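You operate a simulated robot arm through the tools that you are given. There is no shell and no other tool. Be economical: measure what you need, move in short steps, check, and stop when the job is done.

Carry out the task below with a simulated two-armed robot. There is one attempt and no reset: what you move stays moved.

## Task
Pick up the blue box from the top of the blue bench with one hand, pass it to the other hand and put it on the third shelf from the bottom of the blue rack.

The check looks at the end state, three seconds after you hand in, the way a careful person would. Anything else that was tipped, shoved, dropped, spilled or broken makes it a failure.

## Robot
Two 7-joint arms with two-finger parallel grippers on one trunk, on a base that drives. Base frame: it is fixed to the floor where the robot stands at the start and does not move with it; the origin is under the middle of the robot, x ahead of it, y to its left, z up. Readings come in mm, rad, newtons and seconds.
The left shoulder is at the start at [50, 161, 1098], the right one opposite. With the tool pointing down near the work surface each hand reaches from about 220 to 680 mm from the robot's upright axis, wherever it stands, measured 20 degrees to its own side. Places, roughly: third shelf of the blue rack [900, -2100, 1200]. Payload 3.43 kg a hand.
The TCP of each hand is the grasp point between the finger pads, 30 mm short of the fingertips. In the tool frame z runs along the fingers and y along their closing line. Largest opening 94 mm; finger width 28, thickness 10; the body of the gripper, 50 by 96 mm, starts 55 mm behind the TCP.
Orientation is that of the tool frame in the base frame, as a unit quaternion [x, y, z, w]. With the fingers straight down and closing along the base's y, the tool's x points along the base's -x, its y along +y and its z along -z.

## Interface
- The arms move only by the tool drive_tool. It takes "left_rows", "right_rows" or both (then of equal length, played together; a hand with none holds still); each is a list of rows, each a list of 3 entries, a list of its own where there are three numbers: the shift along the tool's x, y, z in mm, then the turn, a rotation vector about the tool's x, y, z in rad, then the closure in counts, from 0 (fully open) to 255 (shut). In form: [[[dx, dy, dz], [rx, ry, rz], gripper], ...]. A call has 1 to 12 rows; each row is the pose to reach, as a shift and turn from the pose commanded when the call began, along the tool's axes at that moment. A row lasts 0.2 s, in which the tool goes at most 50 mm and 0.15 rad; a call with a longer step from one row to the next is refused whole, and so is a gripper value outside its range. A pose out of reach is approached as far as the arm can. The call stops where the force on the tool passes 40 N (or 10 N more than at its start, if that is more) or the arm is blocked; 0.2 s more then pass. Each finger travels about 45 mm/s and halts on what it meets, pressing with about 41 N; the grip force reading is that of the motor and also rises with nothing between the fingers. The clock runs only during rows and for 0.2 s after the last one: add rows that repeat a pose to give the fingers time. It gives the time, the measured TCP pose, the force on the tool (base axes), the opening and the grip force at its end, in the units of the frame above (readings bear some noise), with the torque about the TCP (base axes, N m) and any sound that the robot's microphone picked up.
- Cameras (640 x 400 px; columns grow to the right, rows downward): "scene" is now at [142.1, -32.5, 1248]; the picture's right is [-0.24, -0.97, 0.00], its down [-0.30, 0.07, -0.95] and it looks along [0.92, -0.23, -0.31] (base axes); focal length 290 px, centre (320, 200). "left" rides on the left gripper at [76, -14, -102] in its tool frame; the picture's right is [0.18, 0.98, 0.00], its down [-0.75, 0.14, -0.64] and it looks along [-0.63, 0.12, 0.77] (tool axes); focal length 243 px, centre (320, 200). "right" rides on the right gripper at [76, 14, -102] in its tool frame; the picture's right is [-0.18, 0.98, 0.00], its down [-0.75, -0.14, -0.64] and it looks along [-0.63, -0.12, 0.77] (tool axes); focal length 243 px, centre (320, 200). There is no depth. A picture from a camera that has moved, and an enlarged one, comes with that camera's place and axes in the base frame and with its lens. The place of the scene camera against the robot may be out by one fixed shift of up to 18 mm in any direction.
- get_image(camera): a new picture of that camera. It takes no simulated time.
- slide_trunk(by): slides the trunk up (or, below 0, down) by that many mm; the arms and the scene camera ride with it, the base frame stays. It gives what a move gives, with no picture.
- drive_base(legs): drives the robot by 1 to 6 legs, each [ahead, left, turn to the left] in mm, mm and rad, along the robot's own axes; the way and the turn of a leg run together, so that a leg with both is an arc; at most 1500 mm and 3.142 rad a leg. The arms and the cameras ride along, it lands a little off, and it stops where it bumps. It gives what a move gives.
- turn_head(pan, tilt): turns the head with the scene camera to pan (to the left, within 1.396 rad either way) and tilt (down, from -0.506 to 1.204), counted from straight ahead of the robot. It gives what a move gives.
- enlarge(camera, box): a new picture of the part [left, top, right, bottom] of that camera's present view, enlarged. It takes no simulated time.
- job_done(): hands the job in; it is judged then, once.

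Go step by step. Nothing tells you exact positions but the pictures and the camera data: compare them with the known pose of the tool, close in by small moves and look again before you grip or let go. The budget is 120 turns and 100 pictures, counting those below and the enlarged ones. Unless the task says otherwise, let go and move clear before handing in, and close with one line.

The tools are called after "Call:" by a JSON object that holds its "method" and its "body". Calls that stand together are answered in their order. drive_tool: Moves the arms, as the interface text tells. Its arguments: {"type":"object","properties":{"left_rows":{"type":"array","items":{"type":"array"}},"right_rows":{"type":"array","items":{"type":"array"}}},"required":[]} The other tools are called the same way: slide_trunk (by) slides the trunk up or down; drive_base (legs) drives the base; turn_head (pan, tilt) turns the head that bears the scene camera; get_image (camera) takes a picture; enlarge (camera, box) takes an enlarged picture of a part of a camera's view; job_done () hands the job in.

At the start:

```text
time_s: 0.0
left_tool_pos: [462.0, 101.6, 1091.1]
left_tool_rot: [0.0, 1.0, 0.0, 0.0]
left_contact_force: [-0.4, -0.1, -1.0]
left_ft_torque: [0.01, 0.02, 0.03]
left_finger_gap: 93.6
left_grip_force: 0.1
right_tool_pos: [342.8, -225.6, 1127.6]
right_tool_rot: [0.0, 1.0, 0.0, 0.0]
right_contact_force: [-0.5, 0.1, 0.2]
right_ft_torque: [0.02, 0.01, -0.01]
right_finger_gap: 94.0
right_grip_force: 0.0
trunk travel left (down, up): [-125.0, 142.0]
robot x, y, heading: [-0.1, 2.7, -0.001]
head pan, tilt: [-0.239, 0.312]
```

scene: 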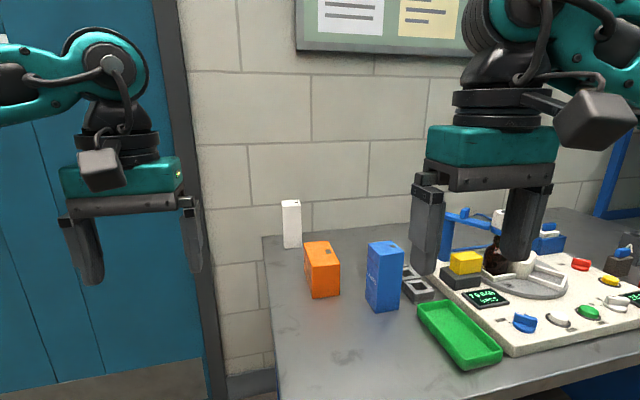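
right: 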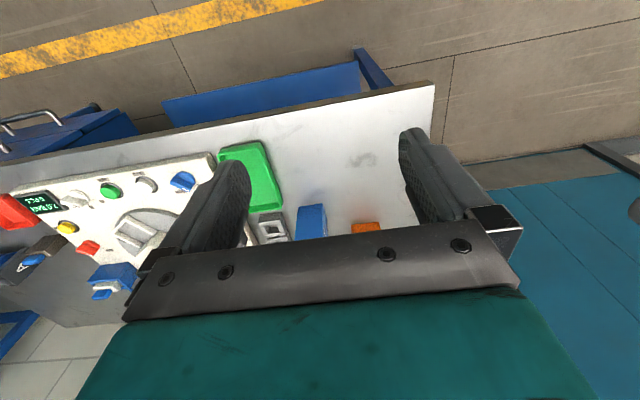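
left: 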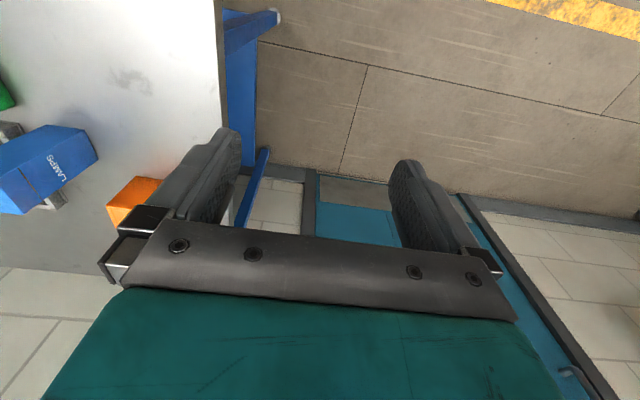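

The blue box stands on the bench around [695, -330, 850]. I'll look at it more closely and turn the head to find the rack.

Call:
{"method": "enlarge", "body": {"camera": "scene", "box": [260, 180, 520, 380]}}

Call:
{"method": "enlarge", "body": {"camera": "right", "box": [180, 120, 460, 260]}}

Call:
{"method": "turn_head", "body": {"pan": -1.25, "tilt": 0.2}}

Call:
{"method": "get_image", "body": {"camera": "scene"}}

```text
2.00 times, centred on (390, 280) of scene
camera zoom: at [142.1, -32.5, 1248.0], right [-0.24, -0.97, 0.0], down [-0.3, 0.07, -0.95], along [0.92, -0.23, -0.31], focal length 579 px, centre (180, 40)
```

zoom: 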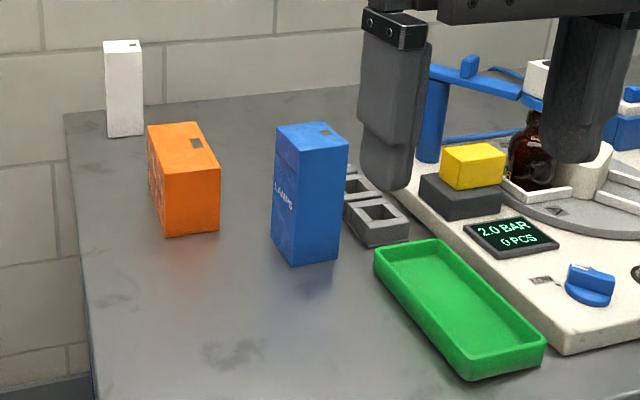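

```text
2.29 times, centred on (320, 190) of right
camera zoom: at [265.4, -210.7, 1231.2], right [0.18, 0.98, 0.0], down [0.75, -0.14, 0.64], along [0.63, -0.12, -0.77], focal length 555 px, centre (320, 223)
```

zoom: 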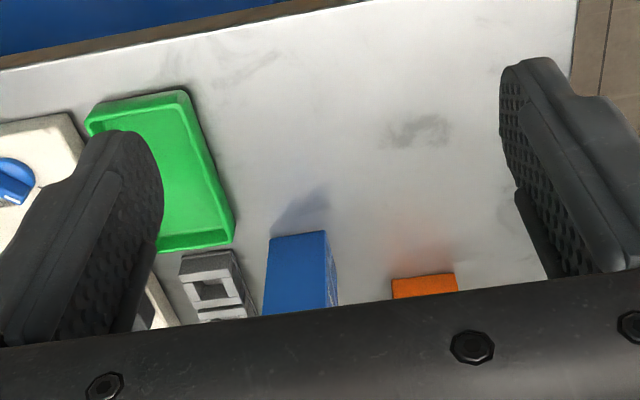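

```text
time_s: 1.3
left_tool_pos: [460.6, 102.2, 1090.1]
left_tool_rot: [-0.002, 1.0, 0.0, 0.0]
left_contact_force: [-0.6, -0.2, -0.5]
left_ft_torque: [0.04, 0.02, 0.02]
left_finger_gap: 93.6
left_grip_force: 0.1
right_tool_pos: [341.6, -225.1, 1127.3]
right_tool_rot: [0.0, 1.0, 0.0, -0.001]
right_contact_force: [0.4, -0.2, -0.2]
right_ft_torque: [-0.03, 0.0, -0.02]
right_finger_gap: 93.9
right_grip_force: 0.2
trunk travel left (down, up): [-125.0, 142.0]
robot x, y, heading: [-0.9, -1.3, -0.001]
head pan, tilt: [-1.25, 0.201]
```

```text
94 pictures are left
camera scene: at [80.9, -98.7, 1258.5], right [-0.95, -0.32, 0.0], down [-0.06, 0.19, -0.98], along [0.31, -0.93, -0.2], focal length 290 px, centre (320, 200)
```

scene: 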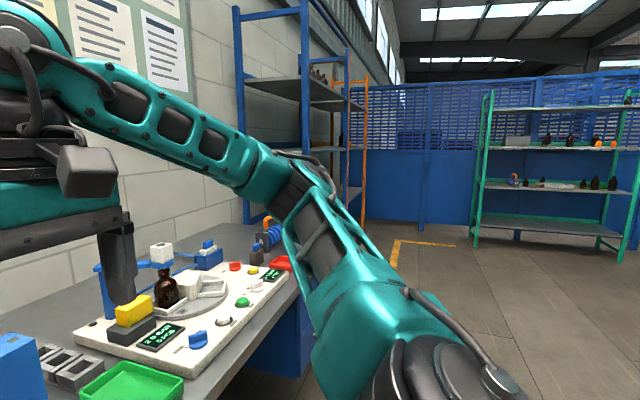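

The scene and right cameras agree: box near face at x≈597, y −320..−267, bench top z≈839, box top z≈972 (about 53×53×133 mm). The rack is along the wall to the right. I'll shift the base a little to bring the box into right-hand reach, then look.

Call:
{"method": "drive_base", "body": {"legs": [[60, -120, 0]]}}

Call:
{"method": "turn_head", "body": {"pan": -0.2, "tilt": 0.45}}

Call:
{"method": "get_image", "body": {"camera": "scene"}}

Call:
{"method": "get_image", "body": {"camera": "right"}}

```text
time_s: 3.0
left_tool_pos: [520.7, -16.5, 1091.4]
left_tool_rot: [-0.001, 1.0, 0.0, 0.0]
left_contact_force: [0.9, -1.0, 0.6]
left_ft_torque: [0.0, 0.01, 0.02]
left_finger_gap: 94.1
left_grip_force: 0.1
right_tool_pos: [399.8, -345.1, 1127.9]
right_tool_rot: [-0.001, 1.0, 0.0, 0.0]
right_contact_force: [0.3, -0.5, -0.3]
right_ft_torque: [-0.01, 0.0, 0.02]
right_finger_gap: 94.1
right_grip_force: 0.1
trunk travel left (down, up): [-125.0, 142.0]
robot x, y, heading: [57.6, -120.0, 0.005]
head pan, tilt: [-1.25, 0.201]
```

```text
time_s: 4.3
left_tool_pos: [521.0, -16.9, 1091.0]
left_tool_rot: [-0.001, 1.0, -0.001, -0.001]
left_contact_force: [0.0, -0.4, 0.9]
left_ft_torque: [0.03, 0.01, 0.01]
left_finger_gap: 94.0
left_grip_force: 0.0
right_tool_pos: [400.7, -344.9, 1127.9]
right_tool_rot: [-0.001, 1.0, 0.0, 0.0]
right_contact_force: [0.7, -0.6, -0.1]
right_ft_torque: [-0.01, 0.0, 0.02]
right_finger_gap: 94.1
right_grip_force: 0.0
trunk travel left (down, up): [-125.0, 142.0]
robot x, y, heading: [60.5, -120.8, -0.002]
head pan, tilt: [-0.201, 0.45]
```

```text
93 pictures are left
camera scene: at [199.9, -147.9, 1235.3], right [-0.2, -0.98, 0.0], down [-0.43, 0.09, -0.9], along [0.88, -0.18, -0.44], focal length 290 px, centre (320, 200)
```

scene: 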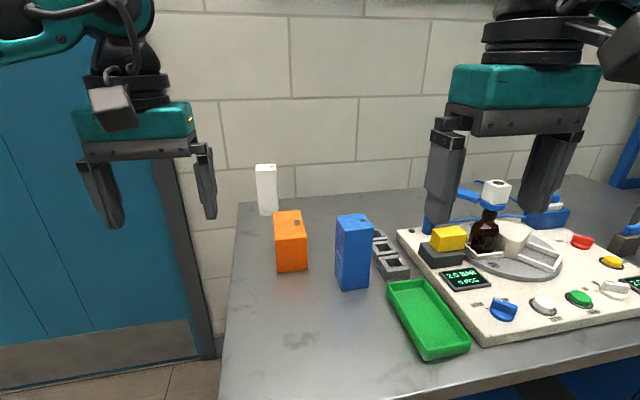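

```text
92 pictures are left
camera right: at [324.0, -329.8, 1231.2], right [0.18, 0.98, 0.0], down [0.75, -0.14, 0.64], along [0.63, -0.12, -0.77], focal length 243 px, centre (320, 200)
```

right: 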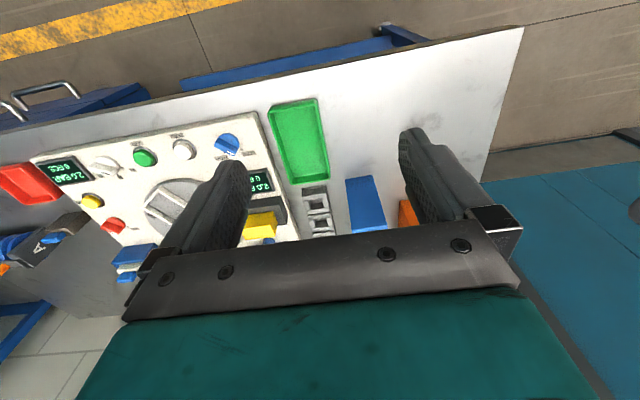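

The box is where predicted. Moving the right hand to hover above it.

Call:
{"method": "drive_tool", "body": {"right_rows": [[[-45, 10, 12], [0, 0, 0], 0], [[-90, 20, 24], [0, 0, 0], 0], [[-135, 31, 36], [0, 0, 0], 0], [[-180, 42, 48], [0, 0, 0], 0], [[-223, 52, 60], [0, 0, 0], 0], [[-223, 52, 60], [0, 0, 0], 0]]}}

Call:
{"method": "get_image", "body": {"camera": "right"}}

Call:
{"method": "get_image", "body": {"camera": "scene"}}

Call:
{"method": "get_image", "body": {"camera": "left"}}

```text
time_s: 5.7
left_tool_pos: [519.6, -18.0, 1091.3]
left_tool_rot: [-0.001, 1.0, 0.0, 0.001]
left_contact_force: [1.1, -0.7, -0.5]
left_ft_torque: [0.01, 0.0, 0.03]
left_finger_gap: 93.8
left_grip_force: 0.0
right_tool_pos: [622.7, -291.0, 1070.1]
right_tool_rot: [-0.001, 1.0, 0.001, 0.0]
right_contact_force: [0.4, -0.1, 0.1]
right_ft_torque: [0.02, -0.02, 0.01]
right_finger_gap: 93.8
right_grip_force: 0.2
trunk travel left (down, up): [-125.0, 142.0]
robot x, y, heading: [59.8, -118.9, 0.0]
head pan, tilt: [-0.201, 0.45]
```

```text
91 pictures are left
camera right: at [545.4, -277.0, 1173.3], right [0.18, 0.98, 0.0], down [0.75, -0.14, 0.64], along [0.63, -0.12, -0.77], focal length 243 px, centre (320, 200)
```

right: 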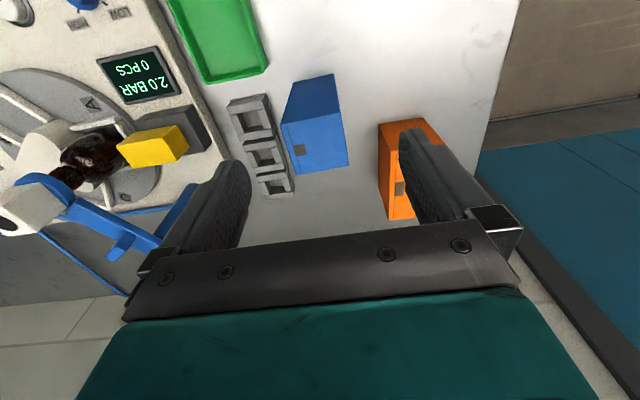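

```text
90 pictures are left
camera scene: at [199.8, -148.0, 1235.3], right [-0.2, -0.98, 0.0], down [-0.43, 0.09, -0.9], along [0.88, -0.18, -0.44], focal length 290 px, centre (320, 200)
```

scene: 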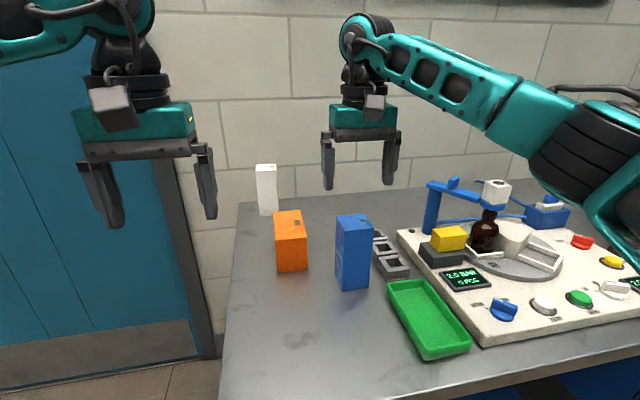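

```text
89 pictures are left
camera left: at [444.1, -31.0, 1192.8], right [-0.19, 0.98, 0.0], down [0.75, 0.14, 0.64], along [0.63, 0.12, -0.77], focal length 243 px, centre (320, 200)
```

left: 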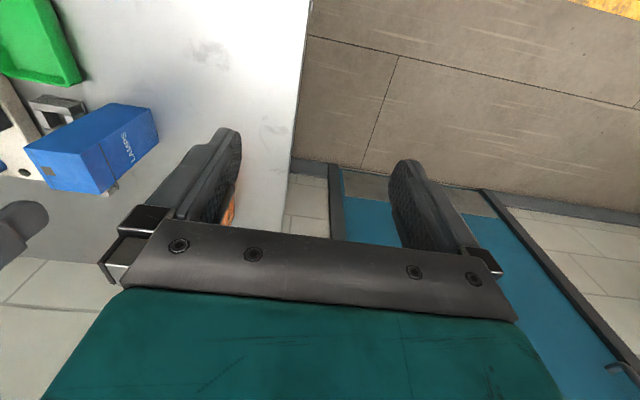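

Comparing two right-camera positions revises things: bench top z≈800, box x≈630–688, y≈−332…−274, top z≈950. Shift the right hand over centre (658, −302) and recheck.

Call:
{"method": "drive_tool", "body": {"right_rows": [[[-35, -11, 0], [0, 0, 0], 0], [[-35, -11, 45], [0, 0, 0], 0], [[-35, -11, 65], [0, 0, 0], 0], [[-35, -11, 65], [0, 0, 0], 0]]}}

Call:
{"method": "get_image", "body": {"camera": "right"}}

Call:
{"method": "enlarge", "body": {"camera": "scene", "box": [260, 120, 460, 300]}}

```text
time_s: 6.7
left_tool_pos: [520.6, -17.0, 1090.9]
left_tool_rot: [-0.002, 1.0, 0.0, 0.0]
left_contact_force: [0.4, -0.7, 0.0]
left_ft_torque: [0.01, -0.02, 0.01]
left_finger_gap: 94.1
left_grip_force: 0.0
right_tool_pos: [658.3, -304.9, 1003.0]
right_tool_rot: [-0.001, 1.0, 0.0, 0.001]
right_contact_force: [-0.5, 0.4, 0.0]
right_ft_torque: [0.02, 0.04, 0.01]
right_finger_gap: 94.0
right_grip_force: 0.0
trunk travel left (down, up): [-125.0, 142.0]
robot x, y, heading: [59.7, -120.3, 0.002]
head pan, tilt: [-0.201, 0.45]
```

```text
88 pictures are left
camera right: at [581.3, -290.0, 1106.4], right [0.18, 0.98, 0.0], down [0.75, -0.14, 0.64], along [0.63, -0.12, -0.77], focal length 243 px, centre (320, 200)
```

right: 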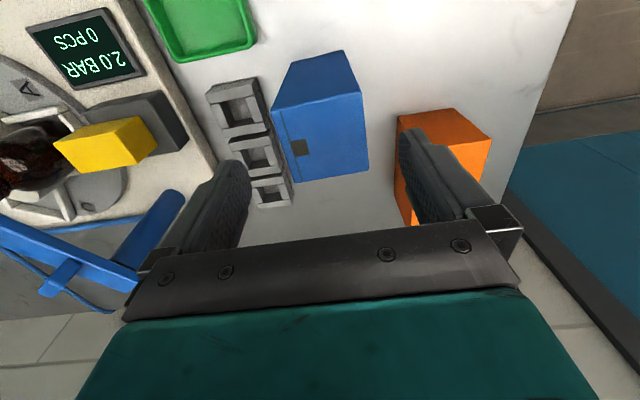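

```text
2.22 times, centred on (360, 210) of scene
camera zoom: at [199.8, -147.9, 1235.3], right [-0.2, -0.98, 0.0], down [-0.43, 0.09, -0.9], along [0.88, -0.18, -0.44], focal length 644 px, centre (231, 178)
```

zoom: 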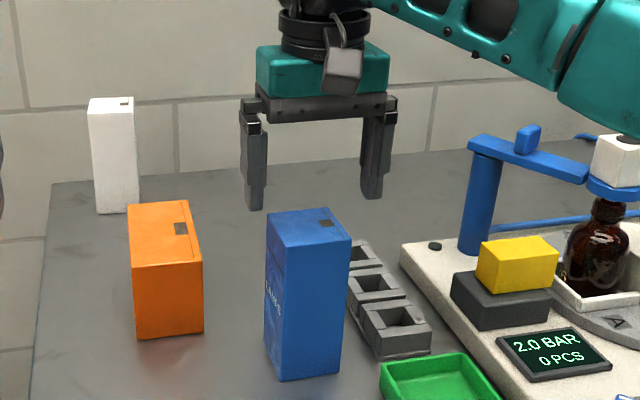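

Box centre confirmed near (659, −301), top ≈951. Small y correction, then lower to TCP z≈923.

Call:
{"method": "drive_tool", "body": {"right_rows": [[[-1, 4, 10], [0, 0, 0], 0], [[-1, 4, 40], [0, 0, 0], 0], [[-1, 4, 65], [0, 0, 0], 0], [[-1, 4, 80], [0, 0, 0], 0], [[-1, 4, 80], [0, 0, 0], 0]]}}

Call:
{"method": "get_image", "body": {"camera": "right"}}

Call:
{"method": "enlarge", "body": {"camera": "scene", "box": [260, 120, 460, 300]}}

```text
time_s: 7.9
left_tool_pos: [519.8, -17.8, 1089.5]
left_tool_rot: [-0.002, 1.0, 0.0, 0.0]
left_contact_force: [0.0, 0.8, 0.3]
left_ft_torque: [0.01, 0.02, -0.03]
left_finger_gap: 93.9
left_grip_force: 0.1
right_tool_pos: [659.4, -299.9, 922.3]
right_tool_rot: [-0.001, 1.0, -0.001, 0.001]
right_contact_force: [0.0, 0.0, -0.3]
right_ft_torque: [0.0, 0.0, -0.01]
right_finger_gap: 94.0
right_grip_force: 0.1
trunk travel left (down, up): [-125.0, 142.0]
robot x, y, heading: [58.0, -118.2, 0.006]
head pan, tilt: [-0.201, 0.45]
```

```text
86 pictures are left
camera right: at [582.4, -284.9, 1025.7], right [0.18, 0.98, 0.0], down [0.75, -0.14, 0.64], along [0.63, -0.12, -0.77], focal length 243 px, centre (320, 200)
```

right: 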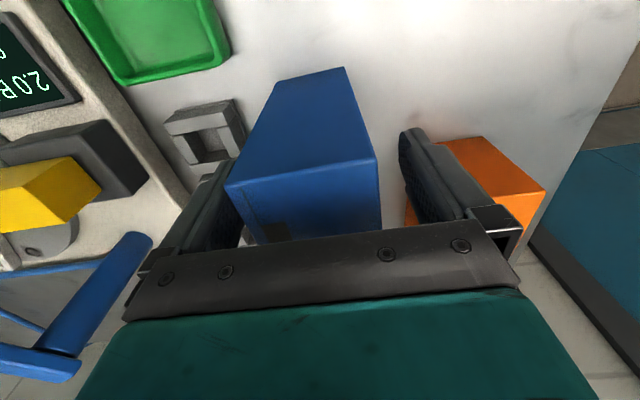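

```text
2.22 times, centred on (360, 210) of scene
camera zoom: at [199.9, -147.9, 1235.3], right [-0.2, -0.98, 0.0], down [-0.43, 0.09, -0.9], along [0.88, -0.18, -0.44], focal length 644 px, centre (231, 178)
```

zoom: 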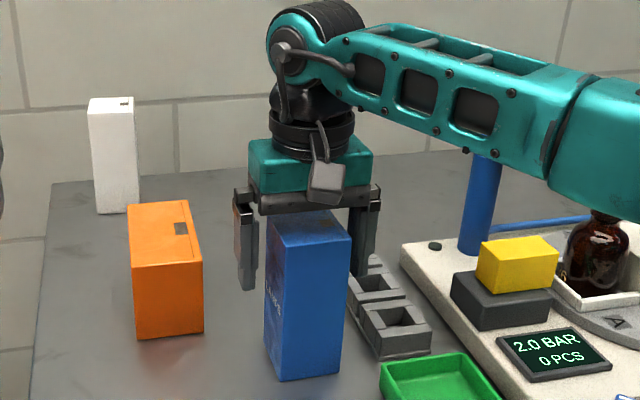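

Box sits centred between the fingers. Closing.

Call:
{"method": "drive_tool", "body": {"right_rows": [[[0, -1, 0], [0, 0, 0], 120], [[0, -1, 0], [0, 0, 0], 200], [[0, -1, 0], [0, 0, 0], 255], [[0, -1, 0], [0, 0, 0], 255], [[0, -1, 0], [0, 0, 0], 255], [[0, -1, 0], [0, 0, 0], 255]]}}

```text
time_s: 9.3
left_tool_pos: [519.5, -17.2, 1090.7]
left_tool_rot: [-0.001, 1.0, 0.001, -0.001]
left_contact_force: [-1.2, 0.6, -0.5]
left_ft_torque: [0.0, -0.03, 0.0]
left_finger_gap: 94.1
left_grip_force: 0.0
right_tool_pos: [659.0, -300.7, 923.3]
right_tool_rot: [-0.001, 1.0, 0.0, 0.0]
right_contact_force: [0.4, 0.1, 0.1]
right_ft_torque: [0.0, 0.04, 0.02]
right_finger_gap: 63.7
right_grip_force: 40.4
trunk travel left (down, up): [-125.0, 142.0]
robot x, y, heading: [57.4, -120.6, -0.001]
head pan, tilt: [-0.201, 0.45]
```

Gripped at 63.7 mm with 40 N. Lifting.

Call:
{"method": "drive_tool", "body": {"right_rows": [[[0, -1, -10], [0, 0, 0], 255], [[0, -1, -30], [0, 0, 0], 255], [[0, -1, -70], [0, 0, 0], 255], [[0, -1, -115], [0, 0, 0], 255], [[0, -1, -160], [0, 0, 0], 255], [[0, -1, -160], [0, 0, 0], 255]]}}

Call:
{"method": "get_image", "body": {"camera": "scene"}}

```text
time_s: 10.7
left_tool_pos: [520.2, -17.6, 1089.6]
left_tool_rot: [-0.002, 1.0, 0.0, 0.0]
left_contact_force: [-0.3, 0.5, -0.2]
left_ft_torque: [-0.01, -0.01, 0.03]
left_finger_gap: 94.1
left_grip_force: 0.1
right_tool_pos: [659.1, -301.4, 1082.8]
right_tool_rot: [-0.001, 1.0, 0.0, -0.001]
right_contact_force: [0.0, 0.1, -0.6]
right_ft_torque: [-0.01, 0.03, 0.02]
right_finger_gap: 63.8
right_grip_force: 41.1
trunk travel left (down, up): [-125.0, 142.0]
robot x, y, heading: [59.9, -120.5, 0.003]
head pan, tilt: [-0.201, 0.45]
```

```text
84 pictures are left
camera scene: at [200.1, -148.0, 1235.2], right [-0.2, -0.98, 0.0], down [-0.43, 0.09, -0.9], along [0.88, -0.18, -0.44], focal length 290 px, centre (320, 200)
```

scene: 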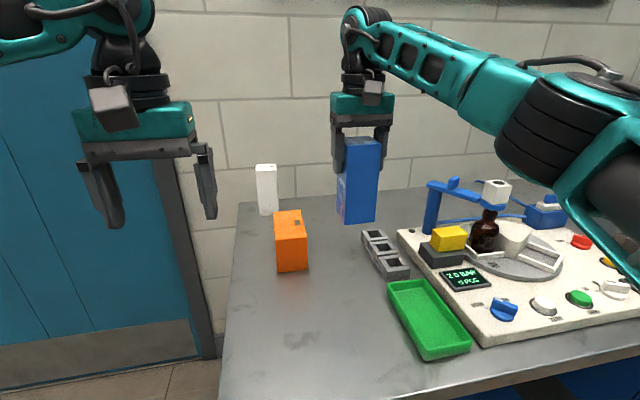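

Box held. I'll back away from the bench before the handover.

Call:
{"method": "drive_base", "body": {"legs": [[-280, 0, 0]]}}

Call:
{"method": "turn_head", "body": {"pan": -1.2, "tilt": 0.15}}

Call:
{"method": "get_image", "body": {"camera": "scene"}}

```text
time_s: 12.6
left_tool_pos: [240.0, -18.3, 1089.7]
left_tool_rot: [0.0, 1.0, 0.0, 0.0]
left_contact_force: [0.2, -0.5, 0.4]
left_ft_torque: [0.03, 0.01, 0.01]
left_finger_gap: 94.1
left_grip_force: 0.1
right_tool_pos: [376.7, -302.7, 1084.2]
right_tool_rot: [0.001, 1.0, 0.0, 0.0]
right_contact_force: [0.5, 0.1, -0.5]
right_ft_torque: [0.02, -0.02, -0.02]
right_finger_gap: 63.6
right_grip_force: 40.7
trunk travel left (down, up): [-125.0, 142.0]
robot x, y, heading: [-223.2, -117.6, -0.006]
head pan, tilt: [-0.201, 0.45]
```

```text
time_s: 13.9
left_tool_pos: [239.4, -18.3, 1090.6]
left_tool_rot: [0.0, 1.0, 0.0, 0.0]
left_contact_force: [-0.6, -0.6, -0.2]
left_ft_torque: [0.02, -0.01, -0.01]
left_finger_gap: 94.1
left_grip_force: 0.1
right_tool_pos: [377.1, -303.6, 1083.4]
right_tool_rot: [0.001, 1.0, 0.0, 0.001]
right_contact_force: [-0.2, -0.3, -0.9]
right_ft_torque: [-0.05, 0.0, 0.0]
right_finger_gap: 63.7
right_grip_force: 40.9
trunk travel left (down, up): [-125.0, 142.0]
robot x, y, heading: [-221.6, -122.0, -0.003]
head pan, tilt: [-1.201, 0.15]
```

```text
83 pictures are left
camera scene: at [-137.3, -216.2, 1263.1], right [-0.93, -0.36, 0.0], down [-0.05, 0.14, -0.99], along [0.36, -0.92, -0.15], focal length 290 px, centre (320, 200)
```

scene: 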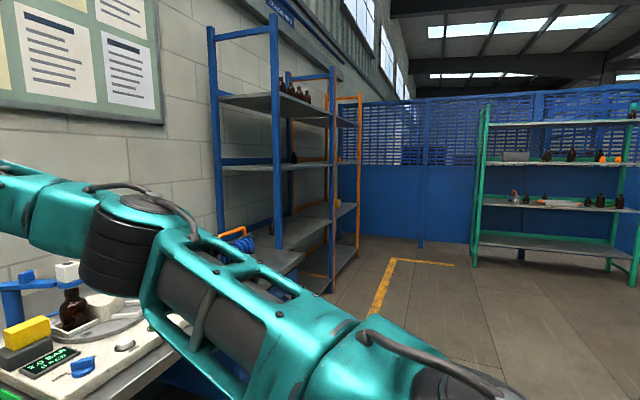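

The third shelf (z≈1200) is visible with ample headroom. Now prepare the handover: right hand brings the box toward the centre, left hand pitches to point forward (25° down).

Call:
{"method": "drive_tool", "body": {"left_rows": [[[8, 0, 6], [0, -0.142, 0], 0], [[16, 0, 12], [0, -0.284, 0], 0], [[24, 0, 18], [0, -0.426, 0], 0], [[32, 0, 24], [0, -0.568, 0], 0], [[40, 0, 30], [0, -0.71, 0], 0], [[48, 0, 36], [0, -0.852, 0], 0], [[56, 0, 42], [0, -0.994, 0], 0], [[61, 0, 45], [0, -1.134, 0], 0], [[61, 0, 45], [0, -1.134, 0], 0]], "right_rows": [[[5, 18, -6], [0, 0, 0], 255], [[10, 36, -12], [0, 0, 0], 255], [[15, 54, -18], [0, 0, 0], 255], [[20, 72, -24], [0, 0, 0], 255], [[25, 90, -30], [0, 0, 0], 255], [[30, 108, -36], [0, 0, 0], 255], [[35, 126, -42], [0, 0, 0], 255], [[39, 141, -47], [0, 0, 0], 255], [[39, 141, -47], [0, 0, 0], 255]]}}

Call:
{"method": "turn_head", "body": {"pan": 0.0, "tilt": 0.45}}

Call:
{"method": "get_image", "body": {"camera": "scene"}}

Call:
{"method": "get_image", "body": {"camera": "left"}}

```text
time_s: 15.9
left_tool_pos: [181.3, -22.1, 1045.5]
left_tool_rot: [-0.001, 0.844, 0.0, 0.537]
left_contact_force: [-0.9, 0.3, 0.1]
left_ft_torque: [0.01, -0.01, 0.01]
left_finger_gap: 94.0
left_grip_force: 0.1
left hand out of reach, approached as far as the arm can: row 8, 9
right_tool_pos: [338.7, -163.7, 1129.1]
right_tool_rot: [0.001, 1.0, 0.0, 0.0]
right_contact_force: [0.1, 0.3, -0.9]
right_ft_torque: [0.0, 0.01, -0.01]
right_finger_gap: 63.8
right_grip_force: 40.3
trunk travel left (down, up): [-125.0, 142.0]
robot x, y, heading: [-223.3, -118.6, 0.001]
head pan, tilt: [-1.201, 0.15]
```

```text
time_s: 17.3
left_tool_pos: [180.9, -21.0, 1046.4]
left_tool_rot: [-0.001, 0.844, 0.0, 0.537]
left_contact_force: [-0.2, -0.8, 0.4]
left_ft_torque: [-0.01, 0.0, 0.01]
left_finger_gap: 94.1
left_grip_force: 0.1
right_tool_pos: [338.7, -163.3, 1128.5]
right_tool_rot: [0.001, 1.0, 0.0, -0.001]
right_contact_force: [-0.2, 1.0, -0.9]
right_ft_torque: [-0.02, 0.03, 0.01]
right_finger_gap: 63.6
right_grip_force: 41.1
trunk travel left (down, up): [-125.0, 142.0]
robot x, y, heading: [-224.4, -117.7, -0.001]
head pan, tilt: [0.0, 0.45]
```

```text
82 pictures are left
camera scene: at [-79.0, -129.9, 1235.3], right [0.0, -1.0, 0.0], down [-0.44, 0.0, -0.9], along [0.9, 0.0, -0.44], focal length 290 px, centre (320, 200)
```

scene: 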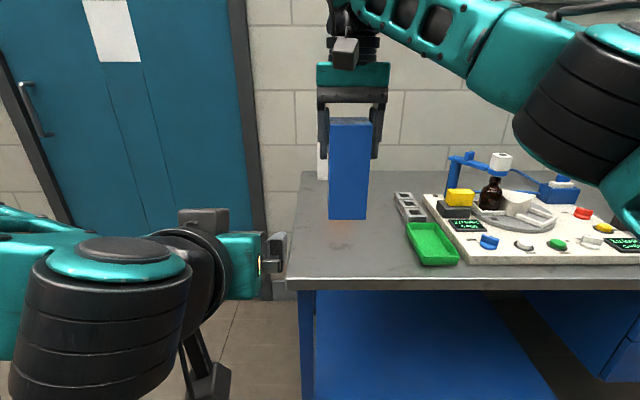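

```text
81 pictures are left
camera left: at [56.6, -35.0, 1020.5], right [-0.08, 0.98, -0.17], down [-0.26, 0.14, 0.95], along [0.96, 0.12, 0.25], focal length 243 px, centre (320, 200)
```

left: 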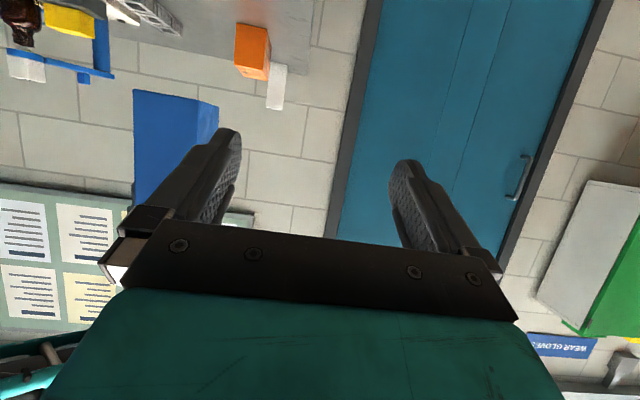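

Orientation achieved. Align both hands at y≈−100.

Call:
{"method": "drive_tool", "body": {"left_rows": [[[0, -30, 0], [0, 0, 0], 0], [[0, -60, 0], [0, 0, 0], 0], [[0, -79, 0], [0, 0, 0], 0], [[0, -79, 0], [0, 0, 0], 0]], "right_rows": [[[0, 25, 0], [0, 0, 0], 255], [[0, 50, 0], [0, 0, 0], 255], [[0, 63, 0], [0, 0, 0], 255], [[0, 63, 0], [0, 0, 0], 255]]}}

Call:
{"method": "get_image", "body": {"camera": "left"}}

Call:
{"method": "get_image", "body": {"camera": "scene"}}

```text
time_s: 18.3
left_tool_pos: [181.4, -99.2, 1044.4]
left_tool_rot: [-0.001, 0.843, 0.001, 0.537]
left_contact_force: [-0.2, 0.2, 0.7]
left_ft_torque: [0.02, -0.02, 0.03]
left_finger_gap: 94.0
left_grip_force: 0.1
right_tool_pos: [330.4, -104.3, 1125.2]
right_tool_rot: [0.001, 1.0, 0.0, 0.0]
right_contact_force: [0.7, -0.4, -0.4]
right_ft_torque: [-0.02, -0.01, -0.01]
right_finger_gap: 63.5
right_grip_force: 40.9
right hand out of reach, approached as far as the arm can: row 2, 3, 4
trunk travel left (down, up): [-125.0, 142.0]
robot x, y, heading: [-218.7, -117.6, -0.001]
head pan, tilt: [0.0, 0.45]
```

```text
80 pictures are left
camera left: at [56.9, -112.4, 1019.3], right [-0.08, 0.98, -0.17], down [-0.26, 0.14, 0.95], along [0.96, 0.12, 0.25], focal length 243 px, centre (320, 200)
```

left: 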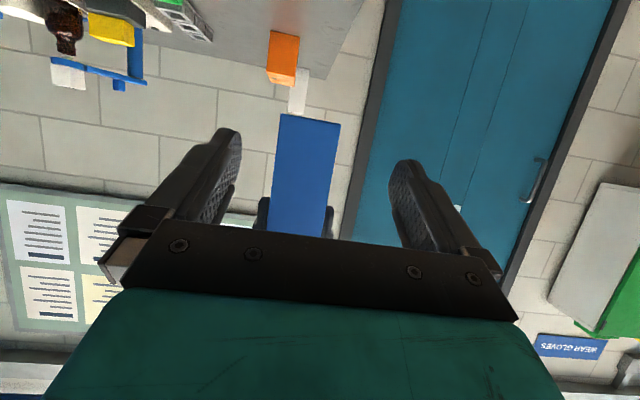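

```text
79 pictures are left
camera scene: at [-78.9, -129.9, 1235.2], right [0.0, -1.0, 0.0], down [-0.44, 0.0, -0.9], along [0.9, 0.0, -0.44], focal length 290 px, centre (320, 200)
```

scene: 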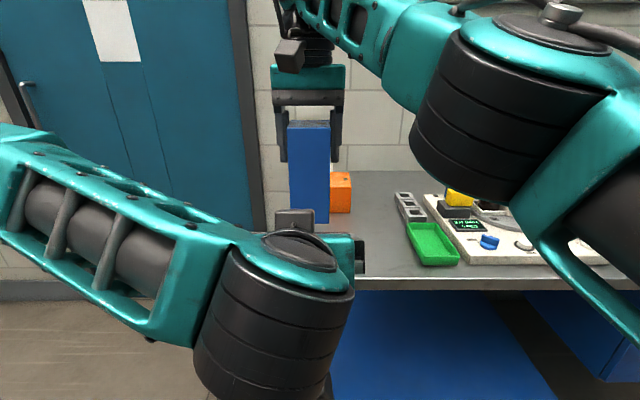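

Box near face centred at y≈−104, bottom z≈1004. Left hand advances most of the way, then I'll check.

Call:
{"method": "drive_tool", "body": {"left_rows": [[[0, -5, 0], [0, 0, 0], 0], [[-16, -5, 37], [0, 0, 0], 0], [[-32, -5, 74], [0, 0, 0], 0], [[-32, -5, 74], [0, 0, 0], 0]]}}

Call:
{"method": "get_image", "body": {"camera": "left"}}

Call:
{"method": "get_image", "body": {"camera": "scene"}}

Call:
{"method": "get_image", "body": {"camera": "right"}}

```text
time_s: 19.3
left_tool_pos: [264.8, -101.8, 1044.8]
left_tool_rot: [0.0, 0.843, 0.0, 0.538]
left_contact_force: [0.7, -0.3, 0.9]
left_ft_torque: [-0.04, 0.03, -0.02]
left_finger_gap: 93.9
left_grip_force: 0.0
right_tool_pos: [330.3, -105.2, 1125.7]
right_tool_rot: [0.001, 1.0, 0.0, 0.0]
right_contact_force: [-0.7, -0.4, -0.9]
right_ft_torque: [0.01, 0.01, -0.04]
right_finger_gap: 63.9
right_grip_force: 41.0
trunk travel left (down, up): [-125.0, 142.0]
robot x, y, heading: [-219.5, -123.9, -0.004]
head pan, tilt: [0.0, 0.45]
```

```text
78 pictures are left
camera left: at [139.2, -116.1, 1018.1], right [-0.08, 0.98, -0.17], down [-0.26, 0.14, 0.95], along [0.96, 0.12, 0.25], focal length 243 px, centre (320, 200)
```

left: 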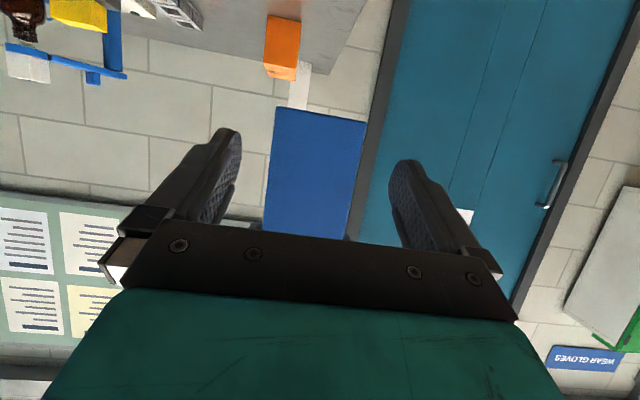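

```text
77 pictures are left
camera scene: at [-79.0, -129.9, 1235.3], right [0.0, -1.0, 0.0], down [-0.44, 0.0, -0.9], along [0.9, 0.0, -0.44], focal length 290 px, centre (320, 200)
```

scene: 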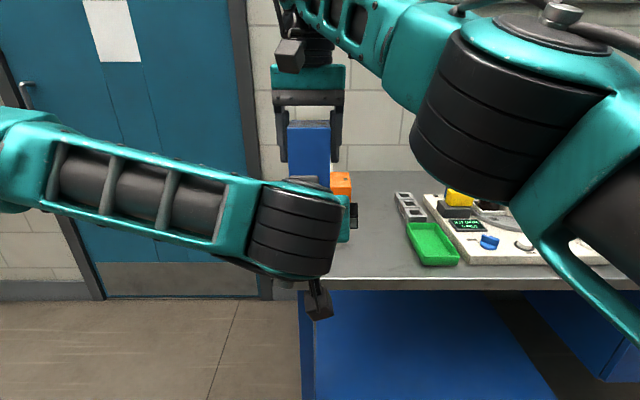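

```text
76 pictures are left
camera right: at [254.0, -89.7, 1229.5], right [0.19, 0.98, 0.0], down [0.75, -0.14, 0.64], along [0.63, -0.12, -0.77], focal length 243 px, centre (320, 200)
```

right: 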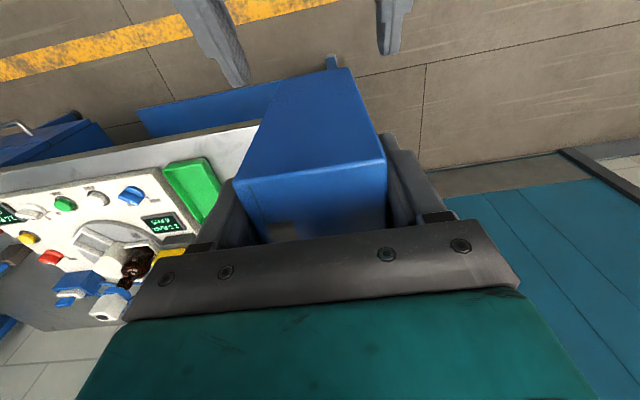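

Aligned. Advance the remaining ~55 mm.

Call:
{"method": "drive_tool", "body": {"left_rows": [[[-7, -2, 20], [0, 0, 0], 0], [[-14, -2, 38], [0, 0, 0], 0], [[-19, -2, 53], [0, 0, 0], 0], [[-19, -2, 53], [0, 0, 0], 0]]}}

Call:
{"method": "get_image", "body": {"camera": "left"}}

Call:
{"method": "get_image", "body": {"camera": "right"}}

```text
time_s: 20.3
left_tool_pos: [320.6, -105.1, 1037.6]
left_tool_rot: [-0.001, 0.843, 0.001, 0.537]
left_contact_force: [0.7, -0.8, 0.0]
left_ft_torque: [-0.02, -0.02, 0.0]
left_finger_gap: 94.3
left_grip_force: 0.2
right_tool_pos: [331.0, -104.4, 1126.1]
right_tool_rot: [0.001, 1.0, 0.0, 0.0]
right_contact_force: [0.5, 0.5, -1.0]
right_ft_torque: [0.03, 0.01, 0.04]
right_finger_gap: 63.7
right_grip_force: 40.9
trunk travel left (down, up): [-125.0, 142.0]
robot x, y, heading: [-225.9, -118.9, 0.004]
head pan, tilt: [0.0, 0.45]
```

```text
75 pictures are left
camera left: at [195.8, -118.8, 1012.1], right [-0.08, 0.98, -0.17], down [-0.26, 0.14, 0.95], along [0.96, 0.12, 0.25], focal length 243 px, centre (320, 200)
```

left: 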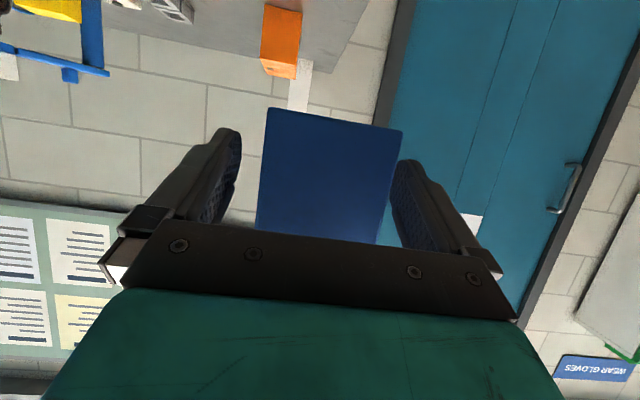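

```text
74 pictures are left
camera right: at [254.1, -89.7, 1229.5], right [0.19, 0.98, 0.0], down [0.75, -0.14, 0.64], along [0.63, -0.12, -0.77], focal length 243 px, centre (320, 200)
```

right: 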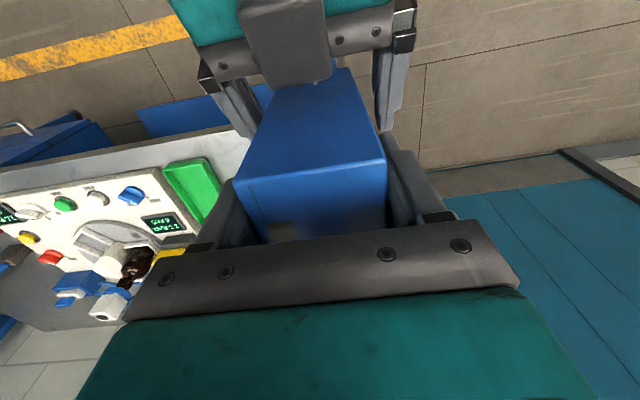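

Box lies between the left fingers, no contact forces. Closing the left hand.

Call:
{"method": "drive_tool", "body": {"left_rows": [[[0, 0, 0], [0, 0, 0], 60], [[0, 0, 0], [0, 0, 0], 120], [[0, 0, 0], [0, 0, 0], 180], [[0, 0, 0], [0, 0, 0], 255], [[0, 0, 0], [0, 0, 0], 255], [[0, 0, 0], [0, 0, 0], 255], [[0, 0, 0], [0, 0, 0], 255]]}}

```text
time_s: 21.9
left_tool_pos: [320.7, -104.2, 1038.0]
left_tool_rot: [-0.001, 0.843, 0.0, 0.538]
left_contact_force: [0.8, 5.2, -0.4]
left_ft_torque: [-0.15, 0.0, -0.09]
left_finger_gap: 63.6
left_grip_force: 41.2
right_tool_pos: [331.4, -104.6, 1126.2]
right_tool_rot: [0.0, 1.0, 0.0, 0.0]
right_contact_force: [-1.5, -4.5, 0.3]
right_ft_torque: [-0.25, 0.04, 0.12]
right_finger_gap: 63.4
right_grip_force: 41.4
trunk travel left (down, up): [-125.0, 142.0]
robot x, y, heading: [-225.7, -117.3, -0.001]
head pan, tilt: [0.0, 0.45]
```

Left hand grips (63.6 mm, 41 N). Now the right hand opens.

Call:
{"method": "drive_tool", "body": {"right_rows": [[[0, 0, 0], [0, 0, 0], 180], [[0, 0, 0], [0, 0, 0], 90], [[0, 0, 0], [0, 0, 0], 0], [[0, 0, 0], [0, 0, 0], 0], [[0, 0, 0], [0, 0, 0], 0]]}}

Call:
{"method": "get_image", "body": {"camera": "right"}}

```text
time_s: 23.1
left_tool_pos: [321.0, -105.9, 1037.8]
left_tool_rot: [0.0, 0.844, 0.0, 0.537]
left_contact_force: [0.1, -0.5, 0.3]
left_ft_torque: [0.0, 0.04, 0.03]
left_finger_gap: 63.4
left_grip_force: 40.9
right_tool_pos: [331.1, -105.0, 1126.7]
right_tool_rot: [0.001, 1.0, 0.0, 0.0]
right_contact_force: [0.0, 0.7, 0.9]
right_ft_torque: [0.0, -0.02, 0.03]
right_finger_gap: 94.1
right_grip_force: 0.1
trunk travel left (down, up): [-125.0, 142.0]
robot x, y, heading: [-222.2, -118.2, -0.001]
head pan, tilt: [0.0, 0.45]
```

```text
73 pictures are left
camera right: at [254.1, -89.6, 1229.5], right [0.19, 0.98, 0.0], down [0.75, -0.14, 0.64], along [0.63, -0.12, -0.77], focal length 243 px, centre (320, 200)
```

right: 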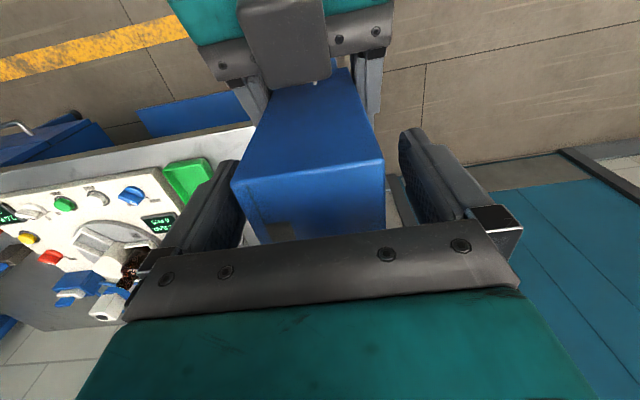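

Box held by the left hand alone. Raise the right hand clear and move it aside.

Call:
{"method": "drive_tool", "body": {"right_rows": [[[0, 0, -35], [0, 0, 0], 0], [[0, 0, -70], [0, 0, 0], 0], [[0, 0, -100], [0, 0, 0], 0], [[0, -40, -100], [0, 0, 0], 0], [[10, -85, -100], [0, 0, 0], 0], [[20, -130, -100], [0, 0, 0], 0], [[45, -170, -90], [0, 0, 0], 0], [[80, -200, -80], [0, 0, 0], 0], [[120, -220, -70], [0, 0, 0], 0], [[120, -220, -70], [0, 0, 0], 0]]}}

Call:
{"method": "turn_head", "body": {"pan": -1.0, "tilt": 0.2}}

Call:
{"method": "get_image", "body": {"camera": "scene"}}

Call:
{"method": "get_image", "body": {"camera": "right"}}

```text
time_s: 25.3
left_tool_pos: [320.3, -105.7, 1038.3]
left_tool_rot: [0.0, 0.844, 0.0, 0.537]
left_contact_force: [0.4, 0.2, 0.0]
left_ft_torque: [-0.04, 0.02, 0.01]
left_finger_gap: 63.6
left_grip_force: 41.1
right_tool_pos: [209.9, -324.6, 1198.0]
right_tool_rot: [0.001, 1.0, 0.0, 0.001]
right_contact_force: [-0.1, 0.4, 0.5]
right_ft_torque: [0.0, -0.03, 0.02]
right_finger_gap: 93.8
right_grip_force: 0.0
right hand out of reach, approached as far as the arm can: row 1, 2, 3, 4, 5
trunk travel left (down, up): [-125.0, 142.0]
robot x, y, heading: [-222.8, -116.2, 0.001]
head pan, tilt: [0.0, 0.45]
```

```text
time_s: 26.6
left_tool_pos: [320.2, -105.8, 1036.9]
left_tool_rot: [-0.001, 0.843, 0.001, 0.537]
left_contact_force: [-0.5, -0.7, -1.5]
left_ft_torque: [0.03, 0.03, 0.02]
left_finger_gap: 63.6
left_grip_force: 41.2
right_tool_pos: [209.0, -325.6, 1197.6]
right_tool_rot: [0.001, 1.0, 0.0, 0.0]
right_contact_force: [0.4, 0.2, -0.8]
right_ft_torque: [-0.01, 0.04, -0.02]
right_finger_gap: 94.0
right_grip_force: 0.1
trunk travel left (down, up): [-125.0, 142.0]
robot x, y, heading: [-221.5, -118.2, -0.003]
head pan, tilt: [-1.0, 0.201]
```

```text
72 pictures are left
camera scene: at [-120.5, -208.2, 1258.4], right [-0.84, -0.54, 0.0], down [-0.11, 0.17, -0.98], along [0.53, -0.82, -0.2], focal length 290 px, centre (320, 200)
```

scene: 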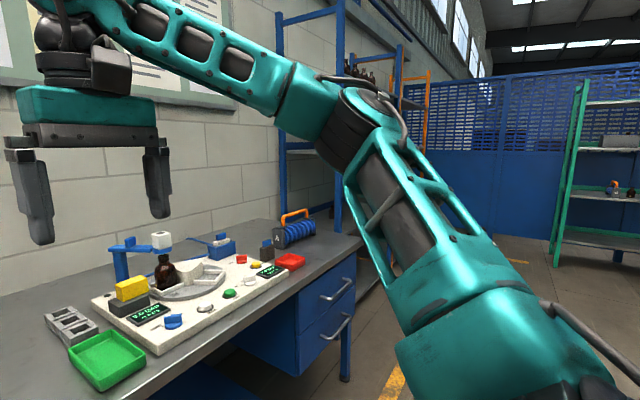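

```text
71 pictures are left
camera right: at [133.0, -310.1, 1301.5], right [0.19, 0.98, 0.0], down [0.75, -0.14, 0.64], along [0.63, -0.12, -0.77], focal length 243 px, centre (320, 200)
```

right: 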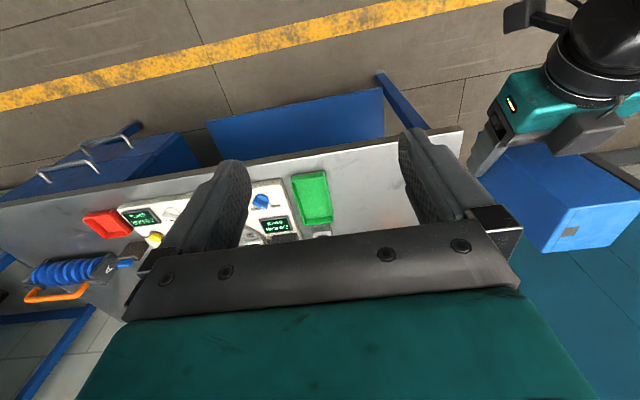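

Handover complete. Now drive to the right along the aisle toward the rack, in steps.

Call:
{"method": "drive_base", "body": {"legs": [[-60, 0, 0], [0, -1000, 0]]}}

Call:
{"method": "turn_head", "body": {"pan": -0.7, "tilt": 0.1}}

Call:
{"method": "get_image", "body": {"camera": "scene"}}

```text
time_s: 36.2
left_tool_pos: [258.6, -1103.7, 1038.2]
left_tool_rot: [0.001, 0.843, -0.001, 0.538]
left_contact_force: [0.0, 0.8, -0.9]
left_ft_torque: [0.0, 0.02, 0.02]
left_finger_gap: 63.7
left_grip_force: 40.5
right_tool_pos: [148.7, -1322.1, 1198.2]
right_tool_rot: [0.002, 1.0, 0.0, 0.0]
right_contact_force: [0.3, 0.3, 0.6]
right_ft_torque: [0.02, -0.01, 0.0]
right_finger_gap: 94.0
right_grip_force: 0.0
trunk travel left (down, up): [-125.0, 142.0]
robot x, y, heading: [-282.4, -1114.5, -0.007]
head pan, tilt: [-1.0, 0.201]
```

```text
time_s: 37.0
left_tool_pos: [258.9, -1103.3, 1038.2]
left_tool_rot: [0.001, 0.844, -0.001, 0.537]
left_contact_force: [0.3, -0.7, -1.6]
left_ft_torque: [-0.01, 0.03, 0.02]
left_finger_gap: 63.7
left_grip_force: 40.7
right_tool_pos: [147.7, -1323.2, 1198.3]
right_tool_rot: [0.002, 1.0, 0.0, 0.0]
right_contact_force: [0.1, 0.1, 0.2]
right_ft_torque: [-0.01, 0.01, 0.02]
right_finger_gap: 94.0
right_grip_force: 0.1
trunk travel left (down, up): [-125.0, 142.0]
robot x, y, heading: [-280.4, -1113.1, -0.007]
head pan, tilt: [-0.7, 0.099]
```

```text
70 pictures are left
camera scene: at [-162.2, -1185.9, 1267.8], right [-0.65, -0.76, 0.0], down [-0.08, 0.06, -0.99], along [0.76, -0.64, -0.1], focal length 290 px, centre (320, 200)
```

scene: 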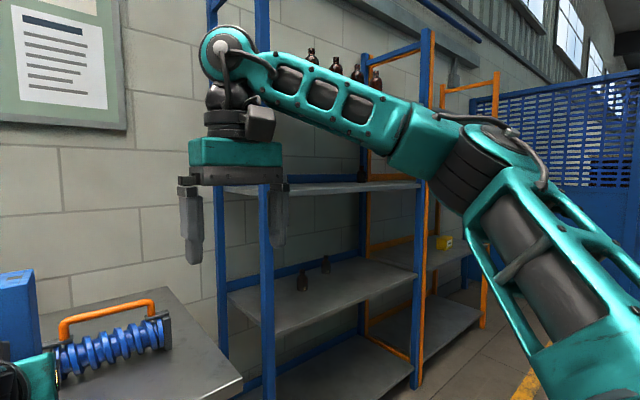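

Third shelf (empty) is at about z=1200. Continue sideways to face the rack.

Call:
{"method": "drive_base", "body": {"legs": [[0, -985, 0]]}}

Call:
{"method": "turn_head", "body": {"pan": 0.0, "tilt": 0.1}}

Call:
{"method": "get_image", "body": {"camera": "scene"}}

Call:
{"method": "get_image", "body": {"camera": "right"}}

Call:
{"method": "get_image", "body": {"camera": "left"}}

```text
time_s: 45.8
left_tool_pos: [262.9, -2053.3, 1037.6]
left_tool_rot: [-0.007, 0.843, 0.004, 0.537]
left_contact_force: [-0.8, 0.6, -0.3]
left_ft_torque: [0.0, 0.01, 0.03]
left_finger_gap: 63.7
left_grip_force: 41.3
right_tool_pos: [156.8, -2275.0, 1199.3]
right_tool_rot: [-0.007, 1.0, 0.0, 0.0]
right_contact_force: [0.1, -0.3, 0.3]
right_ft_torque: [-0.01, 0.01, -0.05]
right_finger_gap: 94.2
right_grip_force: 0.1
trunk travel left (down, up): [-125.0, 142.0]
robot x, y, heading: [-279.6, -2073.4, 0.011]
head pan, tilt: [-0.7, 0.099]
```

```text
time_s: 46.9
left_tool_pos: [263.9, -2053.0, 1037.8]
left_tool_rot: [-0.007, 0.843, 0.004, 0.538]
left_contact_force: [0.4, -0.3, -0.8]
left_ft_torque: [-0.02, 0.01, -0.02]
left_finger_gap: 63.8
left_grip_force: 40.8
right_tool_pos: [157.1, -2275.4, 1198.6]
right_tool_rot: [-0.007, 1.0, 0.0, 0.0]
right_contact_force: [-0.3, 0.2, -1.3]
right_ft_torque: [0.0, -0.04, 0.02]
right_finger_gap: 93.8
right_grip_force: 0.0
trunk travel left (down, up): [-125.0, 142.0]
robot x, y, heading: [-280.8, -2074.8, 0.017]
head pan, tilt: [0.0, 0.099]
```

```text
69 pictures are left
camera scene: at [-135.3, -2084.0, 1267.8], right [0.01, -1.0, 0.0], down [-0.1, 0.0, -0.99], along [0.99, 0.01, -0.1], focal length 290 px, centre (320, 200)
```

scene: 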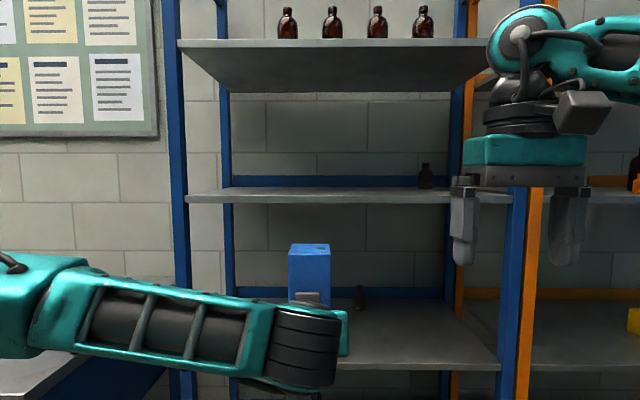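

```text
68 pictures are left
camera right: at [79.4, -2260.8, 1301.5], right [0.17, 0.99, 0.0], down [0.76, -0.13, 0.64], along [0.63, -0.11, -0.77], focal length 243 px, centre (320, 200)
```

right: 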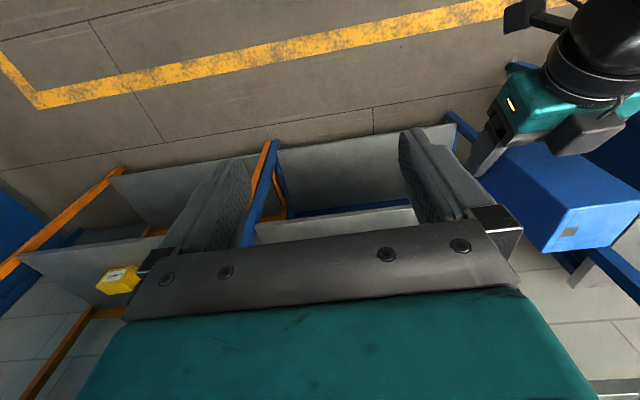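

```text
67 pictures are left
camera left: at [139.1, -2068.6, 1012.2], right [-0.09, 0.98, -0.17], down [-0.27, 0.14, 0.95], along [0.96, 0.13, 0.25], focal length 243 px, centre (320, 200)
```

left: 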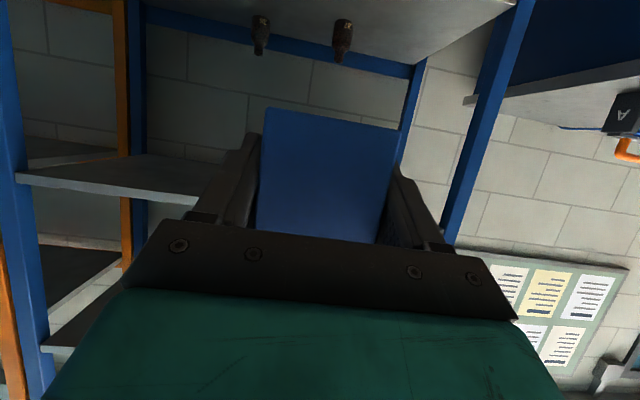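

I face the rack; the third shelf is the middle one with a lone dark bottle at right rear. Raise the trunk to see the shelf top better.

Call:
{"method": "slide_trunk", "body": {"by": 140}}

Call:
{"method": "turn_head", "body": {"pan": 0.0, "tilt": 0.3}}

Call:
{"method": "get_image", "body": {"camera": "scene"}}

Call:
{"method": "get_image", "body": {"camera": "right"}}

```text
time_s: 48.5
left_tool_pos: [263.2, -2053.4, 1177.8]
left_tool_rot: [-0.006, 0.843, 0.004, 0.538]
left_contact_force: [0.0, -0.5, -1.0]
left_ft_torque: [0.0, 0.08, 0.0]
left_finger_gap: 64.0
left_grip_force: 41.1
right_tool_pos: [157.0, -2273.7, 1338.0]
right_tool_rot: [-0.007, 1.0, 0.0, 0.001]
right_contact_force: [-0.7, 0.3, 0.6]
right_ft_torque: [0.02, 0.0, -0.01]
right_finger_gap: 93.9
right_grip_force: 0.1
trunk travel left (down, up): [-265.0, 2.0]
robot x, y, heading: [-279.1, -2077.1, 0.014]
head pan, tilt: [0.0, 0.099]
```

```text
time_s: 49.2
left_tool_pos: [263.8, -2053.9, 1179.1]
left_tool_rot: [-0.006, 0.844, 0.004, 0.537]
left_contact_force: [0.0, 0.1, -1.1]
left_ft_torque: [0.01, 0.03, -0.02]
left_finger_gap: 63.9
left_grip_force: 41.6
right_tool_pos: [158.0, -2273.2, 1339.4]
right_tool_rot: [-0.007, 1.0, -0.001, 0.0]
right_contact_force: [-0.7, 0.3, -0.2]
right_ft_torque: [-0.02, -0.04, 0.0]
right_finger_gap: 94.3
right_grip_force: 0.1
trunk travel left (down, up): [-265.0, 2.0]
robot x, y, heading: [-275.1, -2070.8, 0.015]
head pan, tilt: [0.0, 0.3]
```

```text
66 pictures are left
camera scene: at [-134.0, -2083.9, 1389.2], right [0.01, -1.0, 0.0], down [-0.3, 0.0, -0.96], along [0.96, 0.01, -0.3], focal length 290 px, centre (320, 200)
```

scene: 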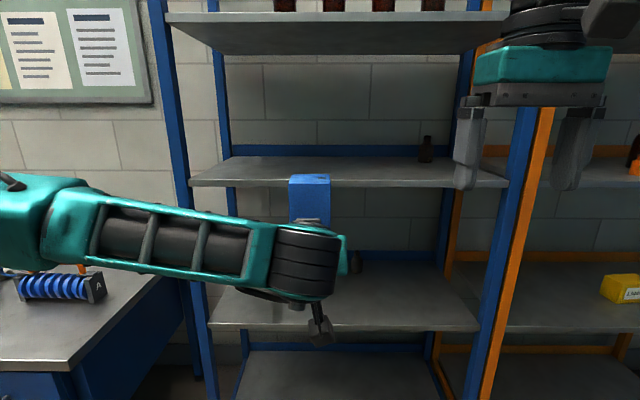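

```text
65 pictures are left
camera right: at [79.3, -2260.8, 1441.5], right [0.17, 0.99, 0.0], down [0.76, -0.13, 0.64], along [0.63, -0.11, -0.77], focal length 243 px, centre (320, 200)
```

right: 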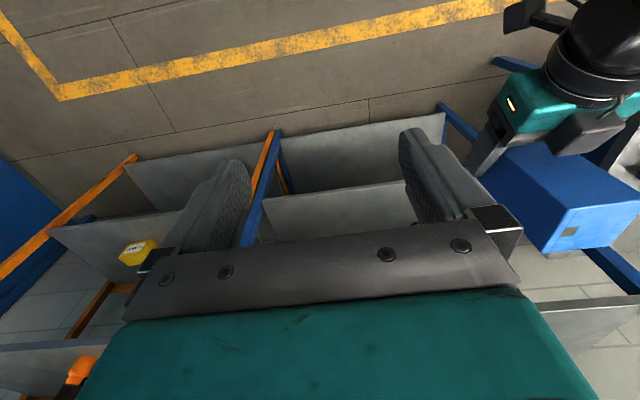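

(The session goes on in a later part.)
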